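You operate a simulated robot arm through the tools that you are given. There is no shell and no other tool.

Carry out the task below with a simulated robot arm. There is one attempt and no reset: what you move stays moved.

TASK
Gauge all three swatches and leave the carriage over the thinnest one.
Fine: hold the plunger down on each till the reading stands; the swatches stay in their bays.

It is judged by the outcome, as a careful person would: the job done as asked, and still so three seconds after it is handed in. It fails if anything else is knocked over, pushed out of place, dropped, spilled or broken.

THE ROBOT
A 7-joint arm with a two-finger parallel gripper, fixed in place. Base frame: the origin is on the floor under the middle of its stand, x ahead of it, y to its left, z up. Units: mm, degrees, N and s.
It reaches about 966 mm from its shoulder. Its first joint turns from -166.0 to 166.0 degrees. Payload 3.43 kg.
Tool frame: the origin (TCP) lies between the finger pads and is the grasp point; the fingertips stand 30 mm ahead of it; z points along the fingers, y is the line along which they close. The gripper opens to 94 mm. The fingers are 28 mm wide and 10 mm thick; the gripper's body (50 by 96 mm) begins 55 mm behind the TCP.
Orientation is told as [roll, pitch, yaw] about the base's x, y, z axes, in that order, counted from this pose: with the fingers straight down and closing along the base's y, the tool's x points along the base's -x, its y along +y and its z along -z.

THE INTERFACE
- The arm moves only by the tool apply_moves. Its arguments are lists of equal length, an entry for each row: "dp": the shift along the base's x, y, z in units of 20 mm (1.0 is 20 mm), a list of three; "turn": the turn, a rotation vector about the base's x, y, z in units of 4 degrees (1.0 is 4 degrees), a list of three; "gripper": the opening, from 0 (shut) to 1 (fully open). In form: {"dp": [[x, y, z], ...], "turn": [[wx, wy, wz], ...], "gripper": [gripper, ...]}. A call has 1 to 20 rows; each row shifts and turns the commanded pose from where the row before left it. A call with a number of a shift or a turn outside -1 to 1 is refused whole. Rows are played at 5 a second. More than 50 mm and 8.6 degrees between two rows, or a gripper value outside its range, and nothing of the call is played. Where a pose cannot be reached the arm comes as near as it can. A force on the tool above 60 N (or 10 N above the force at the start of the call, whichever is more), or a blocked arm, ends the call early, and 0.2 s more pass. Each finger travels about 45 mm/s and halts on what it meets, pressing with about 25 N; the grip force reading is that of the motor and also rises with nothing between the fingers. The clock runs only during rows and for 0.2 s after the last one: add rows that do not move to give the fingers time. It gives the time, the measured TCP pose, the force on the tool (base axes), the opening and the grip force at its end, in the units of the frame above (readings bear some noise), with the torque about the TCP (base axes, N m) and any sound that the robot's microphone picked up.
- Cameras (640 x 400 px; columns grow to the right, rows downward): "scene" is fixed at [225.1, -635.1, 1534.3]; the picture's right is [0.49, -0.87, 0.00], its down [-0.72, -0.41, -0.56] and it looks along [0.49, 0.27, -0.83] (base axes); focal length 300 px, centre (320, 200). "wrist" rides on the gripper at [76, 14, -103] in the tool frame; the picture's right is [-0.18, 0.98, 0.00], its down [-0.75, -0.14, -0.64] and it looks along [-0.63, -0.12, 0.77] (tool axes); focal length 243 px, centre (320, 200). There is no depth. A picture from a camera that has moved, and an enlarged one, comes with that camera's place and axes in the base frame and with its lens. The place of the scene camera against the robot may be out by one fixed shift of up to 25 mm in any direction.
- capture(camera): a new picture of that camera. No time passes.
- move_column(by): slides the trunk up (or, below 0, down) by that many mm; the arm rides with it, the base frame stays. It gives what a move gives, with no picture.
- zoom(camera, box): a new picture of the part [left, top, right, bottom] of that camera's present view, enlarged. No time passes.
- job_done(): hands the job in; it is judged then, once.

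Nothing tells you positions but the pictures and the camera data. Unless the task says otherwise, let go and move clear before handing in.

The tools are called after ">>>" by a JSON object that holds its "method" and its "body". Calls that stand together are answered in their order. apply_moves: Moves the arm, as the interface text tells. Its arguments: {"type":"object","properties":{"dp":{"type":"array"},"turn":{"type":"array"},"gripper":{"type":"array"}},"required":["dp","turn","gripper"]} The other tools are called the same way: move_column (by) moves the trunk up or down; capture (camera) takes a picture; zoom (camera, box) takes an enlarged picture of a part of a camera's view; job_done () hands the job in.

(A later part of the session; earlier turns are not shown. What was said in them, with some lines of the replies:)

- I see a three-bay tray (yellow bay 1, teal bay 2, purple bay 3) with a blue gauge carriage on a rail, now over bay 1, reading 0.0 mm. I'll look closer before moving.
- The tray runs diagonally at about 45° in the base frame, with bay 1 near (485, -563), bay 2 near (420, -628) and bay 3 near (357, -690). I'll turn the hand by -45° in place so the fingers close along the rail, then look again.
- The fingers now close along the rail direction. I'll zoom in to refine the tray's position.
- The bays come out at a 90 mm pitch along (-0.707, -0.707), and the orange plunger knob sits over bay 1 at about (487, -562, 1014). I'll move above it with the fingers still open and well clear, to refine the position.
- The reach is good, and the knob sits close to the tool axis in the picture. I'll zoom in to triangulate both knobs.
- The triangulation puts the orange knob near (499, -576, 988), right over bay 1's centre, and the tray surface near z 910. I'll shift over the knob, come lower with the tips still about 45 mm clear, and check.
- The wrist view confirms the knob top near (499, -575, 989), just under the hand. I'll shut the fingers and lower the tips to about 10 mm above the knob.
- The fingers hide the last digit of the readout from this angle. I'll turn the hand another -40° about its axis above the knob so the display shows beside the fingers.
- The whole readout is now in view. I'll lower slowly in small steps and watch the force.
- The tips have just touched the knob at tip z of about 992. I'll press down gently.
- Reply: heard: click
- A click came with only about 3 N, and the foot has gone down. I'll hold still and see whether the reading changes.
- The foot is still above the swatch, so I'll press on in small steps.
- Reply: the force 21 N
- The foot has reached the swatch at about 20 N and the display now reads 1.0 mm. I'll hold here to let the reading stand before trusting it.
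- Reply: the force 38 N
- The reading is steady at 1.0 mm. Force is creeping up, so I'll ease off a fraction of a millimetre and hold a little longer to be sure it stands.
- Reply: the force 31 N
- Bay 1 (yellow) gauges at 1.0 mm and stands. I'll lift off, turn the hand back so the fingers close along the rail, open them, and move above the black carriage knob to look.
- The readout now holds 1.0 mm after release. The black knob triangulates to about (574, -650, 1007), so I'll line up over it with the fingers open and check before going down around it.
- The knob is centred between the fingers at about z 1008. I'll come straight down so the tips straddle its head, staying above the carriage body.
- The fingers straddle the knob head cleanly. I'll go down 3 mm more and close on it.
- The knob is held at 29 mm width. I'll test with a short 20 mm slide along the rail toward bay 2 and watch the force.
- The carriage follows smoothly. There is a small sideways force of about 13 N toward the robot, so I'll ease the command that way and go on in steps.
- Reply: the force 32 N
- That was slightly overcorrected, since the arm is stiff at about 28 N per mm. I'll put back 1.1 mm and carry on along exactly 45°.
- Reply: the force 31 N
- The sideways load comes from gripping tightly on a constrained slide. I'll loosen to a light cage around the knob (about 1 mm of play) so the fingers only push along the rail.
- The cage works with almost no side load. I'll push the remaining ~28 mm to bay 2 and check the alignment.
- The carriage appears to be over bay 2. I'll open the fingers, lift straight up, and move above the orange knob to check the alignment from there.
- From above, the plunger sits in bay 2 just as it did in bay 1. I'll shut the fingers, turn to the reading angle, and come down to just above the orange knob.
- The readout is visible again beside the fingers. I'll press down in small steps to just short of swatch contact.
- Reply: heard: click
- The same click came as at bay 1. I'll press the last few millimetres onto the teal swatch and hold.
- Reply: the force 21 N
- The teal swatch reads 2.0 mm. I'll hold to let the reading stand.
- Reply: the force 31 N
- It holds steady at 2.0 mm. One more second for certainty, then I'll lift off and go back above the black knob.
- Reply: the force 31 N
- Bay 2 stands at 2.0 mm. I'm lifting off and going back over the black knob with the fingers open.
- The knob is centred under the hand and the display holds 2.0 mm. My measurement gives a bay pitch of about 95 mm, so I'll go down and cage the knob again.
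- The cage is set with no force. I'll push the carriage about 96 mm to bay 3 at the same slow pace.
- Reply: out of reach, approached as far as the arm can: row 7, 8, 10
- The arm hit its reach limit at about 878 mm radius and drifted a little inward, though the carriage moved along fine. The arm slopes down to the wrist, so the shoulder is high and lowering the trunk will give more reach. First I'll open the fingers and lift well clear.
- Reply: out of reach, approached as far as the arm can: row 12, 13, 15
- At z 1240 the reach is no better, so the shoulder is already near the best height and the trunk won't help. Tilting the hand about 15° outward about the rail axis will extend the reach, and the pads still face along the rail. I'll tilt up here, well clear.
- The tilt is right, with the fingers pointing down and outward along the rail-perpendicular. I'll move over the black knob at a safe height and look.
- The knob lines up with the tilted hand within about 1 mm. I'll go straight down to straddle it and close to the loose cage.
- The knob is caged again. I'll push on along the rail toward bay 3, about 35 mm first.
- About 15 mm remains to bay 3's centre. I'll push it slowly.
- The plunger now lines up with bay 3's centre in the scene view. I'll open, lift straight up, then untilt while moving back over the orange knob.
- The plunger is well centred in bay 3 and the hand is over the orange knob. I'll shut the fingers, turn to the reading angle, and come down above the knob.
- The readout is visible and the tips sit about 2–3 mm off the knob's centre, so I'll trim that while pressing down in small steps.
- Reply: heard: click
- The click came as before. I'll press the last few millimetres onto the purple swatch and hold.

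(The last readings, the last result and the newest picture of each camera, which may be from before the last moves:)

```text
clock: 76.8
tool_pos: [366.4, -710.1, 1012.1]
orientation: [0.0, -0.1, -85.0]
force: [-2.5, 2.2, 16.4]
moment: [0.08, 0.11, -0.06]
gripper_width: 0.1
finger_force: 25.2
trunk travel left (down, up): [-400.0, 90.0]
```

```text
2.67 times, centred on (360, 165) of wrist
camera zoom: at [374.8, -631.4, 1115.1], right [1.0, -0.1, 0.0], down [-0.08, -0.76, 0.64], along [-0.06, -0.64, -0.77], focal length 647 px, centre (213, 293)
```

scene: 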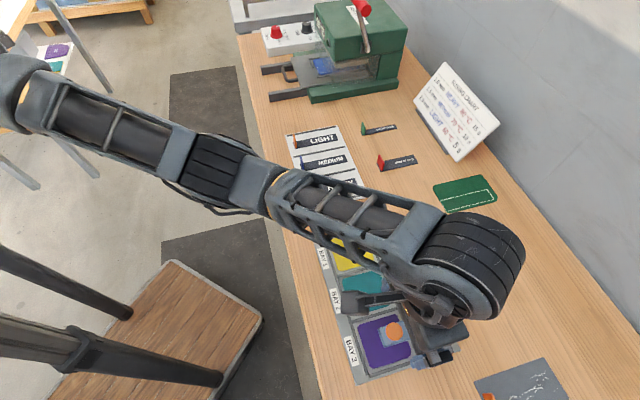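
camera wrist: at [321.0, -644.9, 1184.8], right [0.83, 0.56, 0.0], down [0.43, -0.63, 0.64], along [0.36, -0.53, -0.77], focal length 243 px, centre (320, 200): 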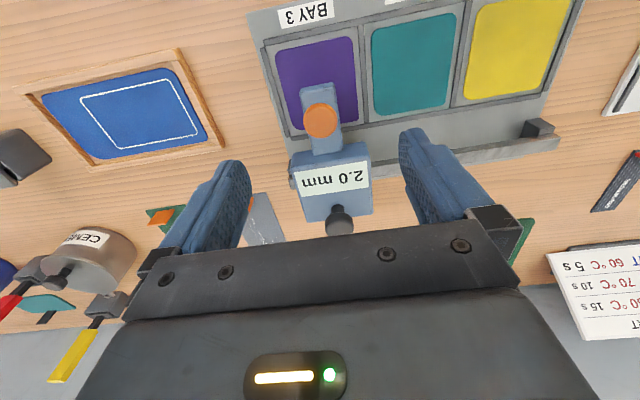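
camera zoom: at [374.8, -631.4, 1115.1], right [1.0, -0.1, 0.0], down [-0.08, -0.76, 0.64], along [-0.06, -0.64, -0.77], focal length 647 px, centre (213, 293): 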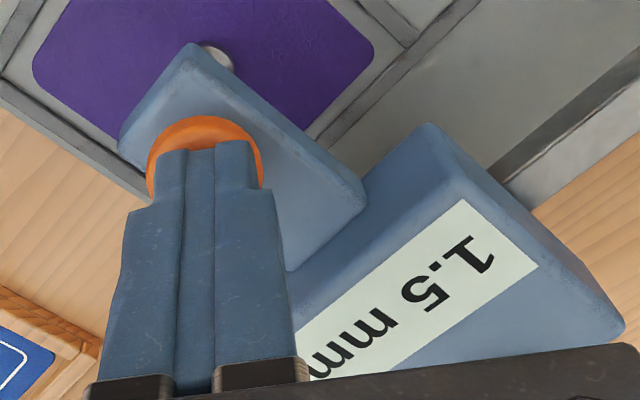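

The purple swatch reads 1.5 mm. I'll hold here so the reading stands.

>>> {"method": "apply_moves", "body": {"dp": [[0, 0, 0], [0, 0, 0], [0, 0, 0], [0, 0, 0], [0, 0, 0], [0, 0, 0], [0, 0, 0], [0, 0, 0], [0, 0, 0], [0, 0, 0], [0, 0, 0], [0, 0, 0], [0, 0, 0]], "turn": [[0, 0, 0], [0, 0, 0], [0, 0, 0], [0, 0, 0], [0, 0, 0], [0, 0, 0], [0, 0, 0], [0, 0, 0], [0, 0, 0], [0, 0, 0], [0, 0, 0], [0, 0, 0], [0, 0, 0]], "gripper": [0, 0, 0, 0, 0, 0, 0, 0, 0, 0, 0, 0, 0]}}

>>> {"method": "zoom", "body": {"camera": "wrist", "box": [260, 90, 460, 240]}}

```text
clock: 79.6
tool_pos: [366.9, -710.9, 1011.6]
orientation: [0.1, 0.0, -85.0]
force: [0.0, -1.0, 22.3]
moment: [-0.02, 0.03, 0.05]
gripper_width: 0.1
finger_force: 25.0
trunk travel left (down, up): [-400.0, 90.0]
```

```text
2.67 times, centred on (360, 165) of wrist
camera zoom: at [375.0, -631.3, 1114.9], right [1.0, -0.1, 0.0], down [-0.08, -0.76, 0.64], along [-0.06, -0.64, -0.77], focal length 647 px, centre (213, 293)
```

zoom: 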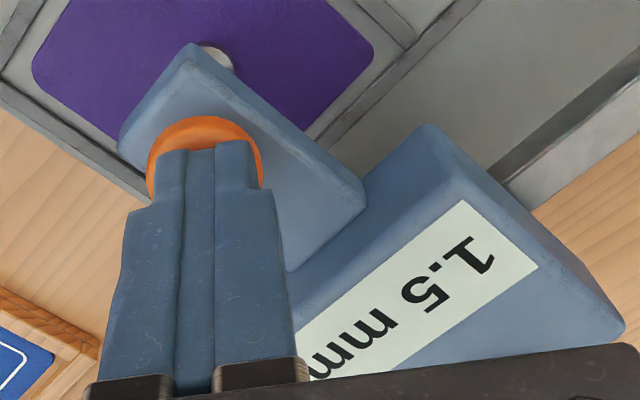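

The readings are bay 1 at 1.0 mm, bay 2 at 2.0 mm and bay 3 at 1.5 mm, so bay 1 is thinnest. I'll release, lift, and go back over the black knob with the tilted hand to bring the carriage home to bay 1.

>>> {"method": "apply_moves", "body": {"dp": [[0, 0, 0.3], [0, 0, 0.8], [0, 0, 0.8], [0, 0, 0.9], [0.17, -0.175, 0], [0.17, -0.175, 0], [0.17, -0.175, 0], [0.17, -0.175, 0], [0.17, -0.175, 0], [0.17, -0.175, 0], [0.17, -0.175, 0], [0.17, -0.175, 0], [0.17, -0.175, 0], [0.17, -0.175, 0], [0.43, -0.44, 0], [0.43, -0.44, 0], [0.43, -0.44, 0], [0.43, -0.44, 0], [0, 0, 0], [0, 0, 0]], "turn": [[0, 0, 0], [0, 0, 0], [0, 0, 0], [0, 0, 0], [0, 0, 1], [0, 0, 1], [0, 0, 1], [0, 0, 1], [0, 0, 1], [0, 0, 1], [0, 0, 1], [0, 0, 1], [0, 0, 1], [0, 0, 1], [-0.66, -0.66, 0], [-0.66, -0.66, 0], [-0.66, -0.66, 0], [-0.66, -0.66, 0], [0, 0, 0], [0, 0, 0]], "gripper": [0, 0, 0, 0, 0.2, 0.4, 0.6, 0.8, 1, 1, 1, 1, 1, 1, 1, 1, 1, 1, 1, 1]}}

>>> {"method": "zoom", "body": {"camera": "wrist", "box": [220, 40, 420, 240]}}

>>> {"method": "capture", "body": {"camera": "scene"}}

```text
clock: 83.8
tool_pos: [435.1, -781.1, 1066.9]
orientation: [0.0, -14.9, -45.1]
force: [0.2, 0.8, 0.2]
moment: [-0.02, -0.02, 0.03]
gripper_width: 94.2
finger_force: 0.1
trunk travel left (down, up): [-400.0, 90.0]
```

```text
2.00 times, centred on (320, 140) of wrist
camera zoom: at [375.5, -698.4, 1146.3], right [0.82, 0.57, 0.05], down [0.3, -0.5, 0.81], along [0.49, -0.65, -0.58], focal length 485 px, centre (320, 320)
```

zoom: 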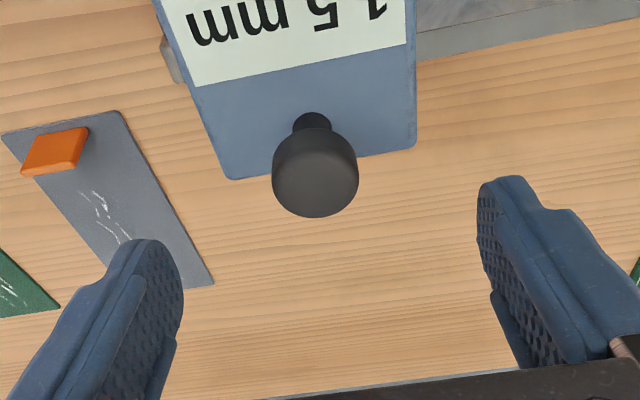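

```text
taken
```

scene: 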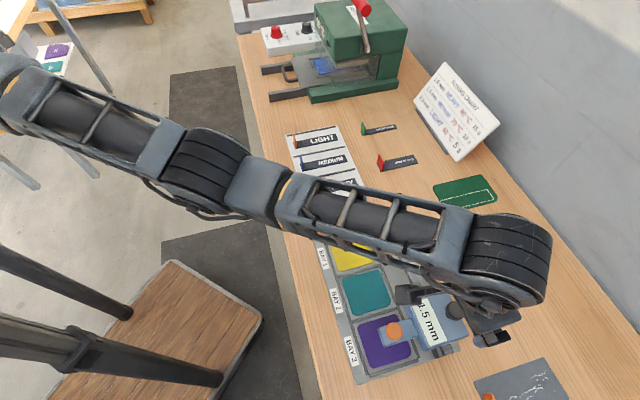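

The knob is centred under the tilted hand. I'll go down and cage it.

>>> {"method": "apply_moves", "body": {"dp": [[0, 0, -0.46], [0, 0, -0.46], [0, 0, -0.46], [0, 0, -0.46], [0, 0, -0.44], [0, 0, 0], [0, 0, 0], [0, 0, 0], [0, 0, 0], [0, 0, 0], [0, 0, 0]], "turn": [[0, 0, 0], [0, 0, 0], [0, 0, 0], [0, 0, 0], [0, 0, 0], [0, 0, 0], [0, 0, 0], [0, 0, 0], [0, 0, 0], [0, 0, 0], [0, 0, 0]], "gripper": [1, 1, 1, 1, 1, 0.8, 0.6, 0.45, 0.34, 0.34, 0.34]}}

>>> {"method": "zoom", "body": {"camera": "wrist", "box": [220, 40, 420, 240]}}

```text
clock: 86.2
tool_pos: [436.0, -780.6, 1020.3]
orientation: [0.0, -15.0, -45.1]
force: [-0.9, 0.6, 0.1]
moment: [-0.01, 0.04, 0.0]
gripper_width: 32.4
finger_force: 0.0
trunk travel left (down, up): [-400.0, 90.0]
```

```text
2.00 times, centred on (320, 140) of wrist
camera zoom: at [375.8, -698.5, 1101.1], right [0.82, 0.57, 0.05], down [0.3, -0.5, 0.81], along [0.49, -0.65, -0.58], focal length 485 px, centre (320, 320)
```

zoom: 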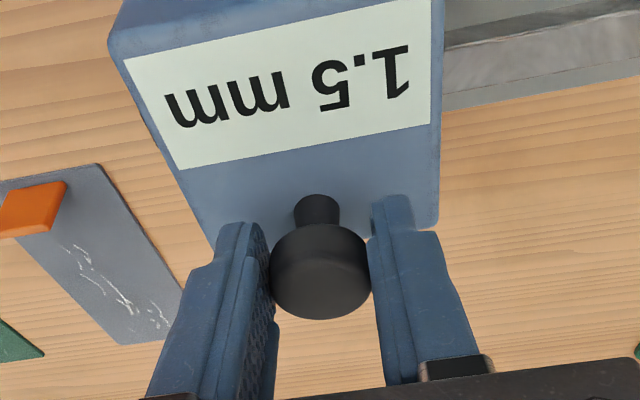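

Caged cleanly with no load. I'll slide the carriage back along the rail toward bay 1, first leg about 100 mm.

>>> {"method": "apply_moves", "body": {"dp": [[0.15, 0.15, 0], [0.2, 0.2, 0], [0.2, 0.2, 0], [0.2, 0.2, 0], [0.2, 0.2, 0], [0.2, 0.2, 0], [0.2, 0.2, 0], [0.2, 0.2, 0], [0.2, 0.2, 0], [0.2, 0.2, 0], [0.2, 0.2, 0], [0.2, 0.2, 0], [0.2, 0.2, 0], [0.2, 0.2, 0], [0.2, 0.2, 0], [0.2, 0.2, 0], [0.2, 0.2, 0], [0.2, 0.2, 0], [0, 0, 0]], "turn": [[0, 0, 0], [0, 0, 0], [0, 0, 0], [0, 0, 0], [0, 0, 0], [0, 0, 0], [0, 0, 0], [0, 0, 0], [0, 0, 0], [0, 0, 0], [0, 0, 0], [0, 0, 0], [0, 0, 0], [0, 0, 0], [0, 0, 0], [0, 0, 0], [0, 0, 0], [0, 0, 0], [0, 0, 0]], "gripper": [0.34, 0.34, 0.34, 0.34, 0.34, 0.34, 0.34, 0.34, 0.34, 0.34, 0.34, 0.34, 0.34, 0.34, 0.34, 0.34, 0.34, 0.34, 0.34]}}

>>> {"method": "capture", "body": {"camera": "scene"}}

>>> {"method": "capture", "body": {"camera": "wrist"}}

```text
clock: 90.2
tool_pos: [505.6, -710.1, 1020.4]
orientation: [-0.1, -14.9, -45.0]
force: [-1.8, -2.4, 0.1]
moment: [-0.01, 0.01, 0.01]
gripper_width: 33.4
finger_force: 1.8
trunk travel left (down, up): [-400.0, 90.0]
```

```text
taken
```

scene: 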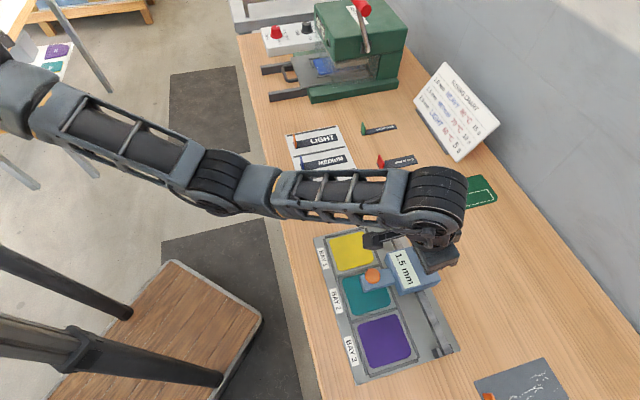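

```text
taken
camera wrist: at [445.6, -627.2, 1100.7], right [0.82, 0.57, 0.05], down [0.3, -0.5, 0.81], along [0.49, -0.65, -0.58], focal length 243 px, centre (320, 200)
```

wrist: 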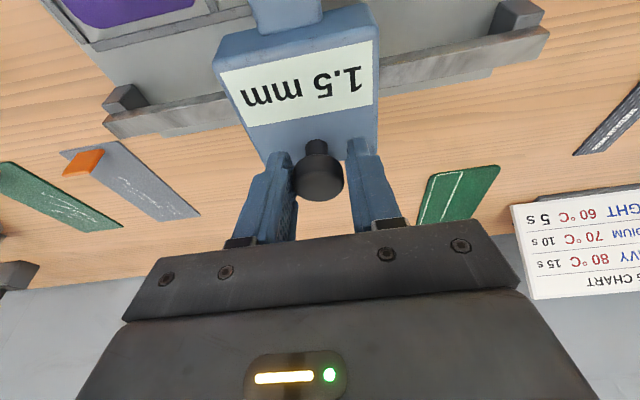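

Sliding nicely past bay 2. I'll continue for most of the remaining distance, then check before the final few millimetres.

>>> {"method": "apply_moves", "body": {"dp": [[0.19, 0.19, 0], [0.19, 0.19, 0], [0.19, 0.19, 0], [0.19, 0.19, 0], [0.19, 0.19, 0], [0.19, 0.19, 0], [0.19, 0.19, 0], [0.19, 0.19, 0], [0.19, 0.19, 0], [0.19, 0.19, 0], [0.19, 0.19, 0], [0.19, 0.19, 0], [0.19, 0.19, 0], [0.19, 0.19, 0], [0.19, 0.19, 0], [0, 0, 0]], "turn": [[0, 0, 0], [0, 0, 0], [0, 0, 0], [0, 0, 0], [0, 0, 0], [0, 0, 0], [0, 0, 0], [0, 0, 0], [0, 0, 0], [0, 0, 0], [0, 0, 0], [0, 0, 0], [0, 0, 0], [0, 0, 0], [0, 0, 0], [0, 0, 0]], "gripper": [0.34, 0.34, 0.34, 0.34, 0.34, 0.34, 0.34, 0.34, 0.34, 0.34, 0.34, 0.34, 0.34, 0.34, 0.34, 0.34]}}

>>> {"method": "zoom", "body": {"camera": "scene", "box": [310, 190, 440, 300]}}

>>> {"method": "capture", "body": {"camera": "wrist"}}

```text
clock: 93.6
tool_pos: [562.8, -652.3, 1021.2]
orientation: [0.0, -14.9, -44.9]
force: [0.5, 0.2, 0.6]
moment: [0.02, -0.01, -0.03]
gripper_width: 32.1
finger_force: 0.1
trunk travel left (down, up): [-400.0, 90.0]
```

```text
3.64 times, centred on (375, 245) of scene
camera zoom: at [225.1, -635.1, 1534.3], right [0.49, -0.87, 0.0], down [-0.72, -0.41, -0.56], along [0.49, 0.27, -0.83], focal length 1091 px, centre (120, 36)
```

zoom: 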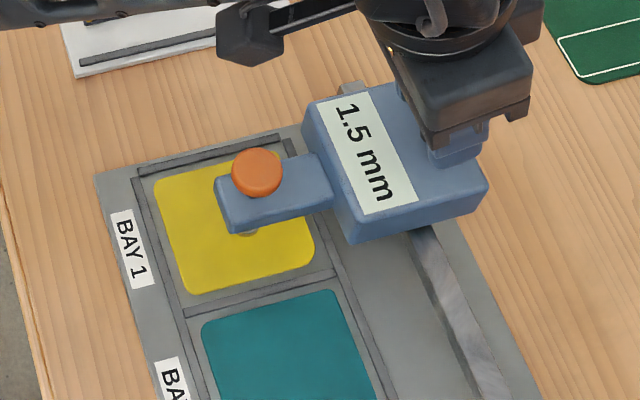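

```text
taken
camera wrist: at [503.4, -570.4, 1100.3], right [0.82, 0.57, 0.05], down [0.3, -0.5, 0.81], along [0.49, -0.65, -0.58], focal length 243 px, centre (320, 200)
```

wrist: 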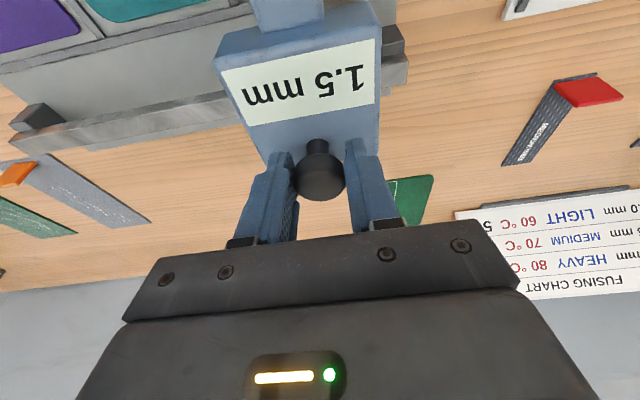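

About 10.5 mm remains to the original bay 1 position. I'll push it gently.

>>> {"method": "apply_moves", "body": {"dp": [[0.093, 0.093, 0], [0.093, 0.093, 0], [0.093, 0.093, 0], [0.093, 0.093, 0], [0, 0, 0], [0, 0, 0]], "turn": [[0, 0, 0], [0, 0, 0], [0, 0, 0], [0, 0, 0], [0, 0, 0], [0, 0, 0]], "gripper": [0.34, 0.34, 0.34, 0.34, 0.34, 0.34]}}

>>> {"method": "zoom", "body": {"camera": "scene", "box": [310, 190, 440, 300]}}

```text
clock: 95.0
tool_pos: [570.8, -646.7, 1021.2]
orientation: [-0.1, -14.9, -45.0]
force: [-2.7, -2.9, 0.2]
moment: [-0.06, -0.02, -0.03]
gripper_width: 33.9
finger_force: 1.4
trunk travel left (down, up): [-400.0, 90.0]
```

```text
3.64 times, centred on (375, 245) of scene
camera zoom: at [225.1, -635.1, 1534.3], right [0.49, -0.87, 0.0], down [-0.72, -0.41, -0.56], along [0.49, 0.27, -0.83], focal length 1091 px, centre (120, 36)
```

zoom: 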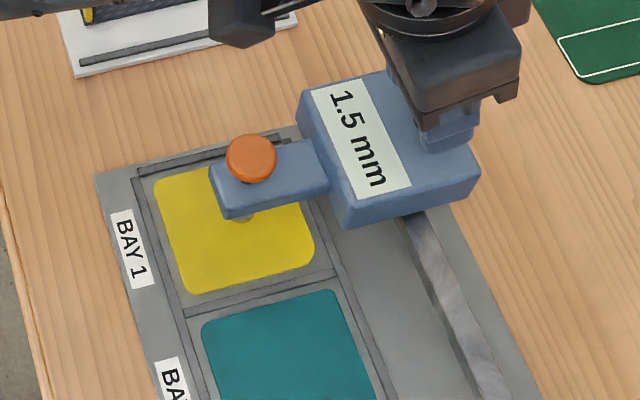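

The carriage is back where it began over bay 1, matching the original picture to within a pixel. I'll open the fingers, lift straight up, untilt, and move clear.

>>> {"method": "apply_moves", "body": {"dp": [[0, 0, 0], [0, 0, 0], [0, 0, 0], [0, 0, 0.5], [0, 0, 0.8], [0, 0, 1], [0, 0, 1], [0, 0, 1], [0, 0, 1], [-0.5, 0.5, 1], [-0.7, 0.7, 1], [-0.9, 0.9, 0.8], [-0.9, 0.9, 0.5], [-0.9, 0.9, 0], [-0.9, 0.9, 0], [-0.9, 0.9, 0], [-0.9, 0.9, 0], [0, 0, 0]], "turn": [[0, 0, 0], [0, 0, 0], [0, 0, 0], [0, 0, 0], [0, 0, 0], [0, 0, 0], [0, 0, 0], [0, 0, 0], [0, 0, 0], [0.66, 0.66, 0], [0.66, 0.66, 0], [0.66, 0.66, 0], [0.66, 0.66, 0], [0, 0, 0], [0, 0, 0], [0, 0, 0], [0, 0, 0], [0, 0, 0]], "gripper": [0.5, 0.75, 1, 1, 1, 1, 1, 1, 1, 1, 1, 1, 1, 1, 1, 1, 1, 1]}}

>>> {"method": "capture", "body": {"camera": "scene"}}

>>> {"method": "capture", "body": {"camera": "wrist"}}

>>> {"method": "zoom", "body": {"camera": "scene", "box": [290, 190, 480, 390]}}

```text
clock: 98.8
tool_pos: [436.5, -513.3, 1192.9]
orientation: [-0.1, -0.1, -45.0]
force: [1.2, -0.5, -0.4]
moment: [0.01, -0.01, 0.01]
gripper_width: 94.0
finger_force: 0.0
trunk travel left (down, up): [-400.0, 90.0]
```

```text
taken
```

scene: 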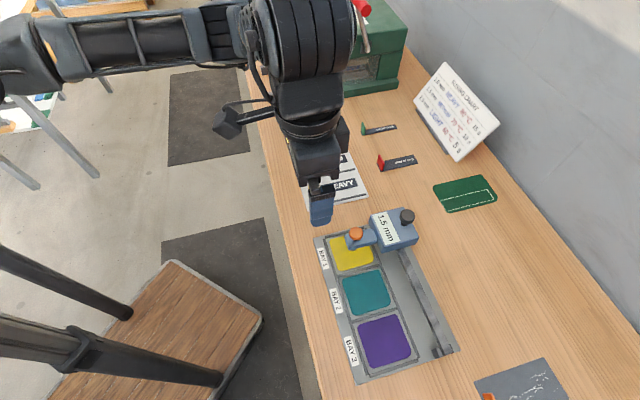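

```text
taken
camera wrist: at [393.9, -447.2, 1295.2], right [0.82, 0.57, 0.0], down [0.43, -0.63, 0.64], along [0.36, -0.53, -0.77], focal length 243 px, centre (320, 200)
```

wrist: 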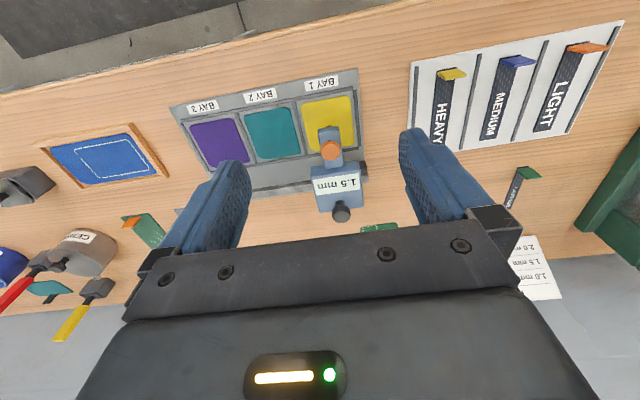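

```text
2.00 times, centred on (385, 290) of scene
camera zoom: at [225.1, -635.1, 1534.3], right [0.49, -0.87, 0.0], down [-0.72, -0.41, -0.56], along [0.49, 0.27, -0.83], focal length 600 px, centre (190, 20)
```

zoom: 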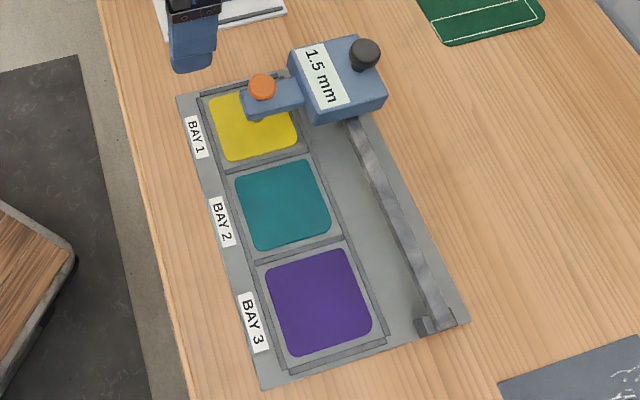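

All three swatches are gauged: bay 1 at 1.0 mm, bay 2 at 2.0 mm and bay 3 at 1.5 mm. The carriage stands over bay 1, the swatches are still in their bays, the tray hasn't moved and the hand is clear, so I'm handing in.

>>> {"method": "job_done", "body": {}}

```text
The job is handed in.
```

I gauged all three swatches and left the carriage over bay 1, the thinnest, then handed the job in.

| Bay | Swatch | Reading |
|---|---|---|
| 1 | yellow | 1.0 mm |
| 2 | teal | 2.0 mm |
| 3 | purple | 1.5 mm |

I held the plunger down for 3 to 4 seconds on each, and each reading stayed steady. In the last pictures the swatches were still in their bays, the tray had not moved and the hand was clear.

The display still shows 1.5 mm. It keeps the last reading taken, and I did not press again after sliding the carriage back to bay 1.
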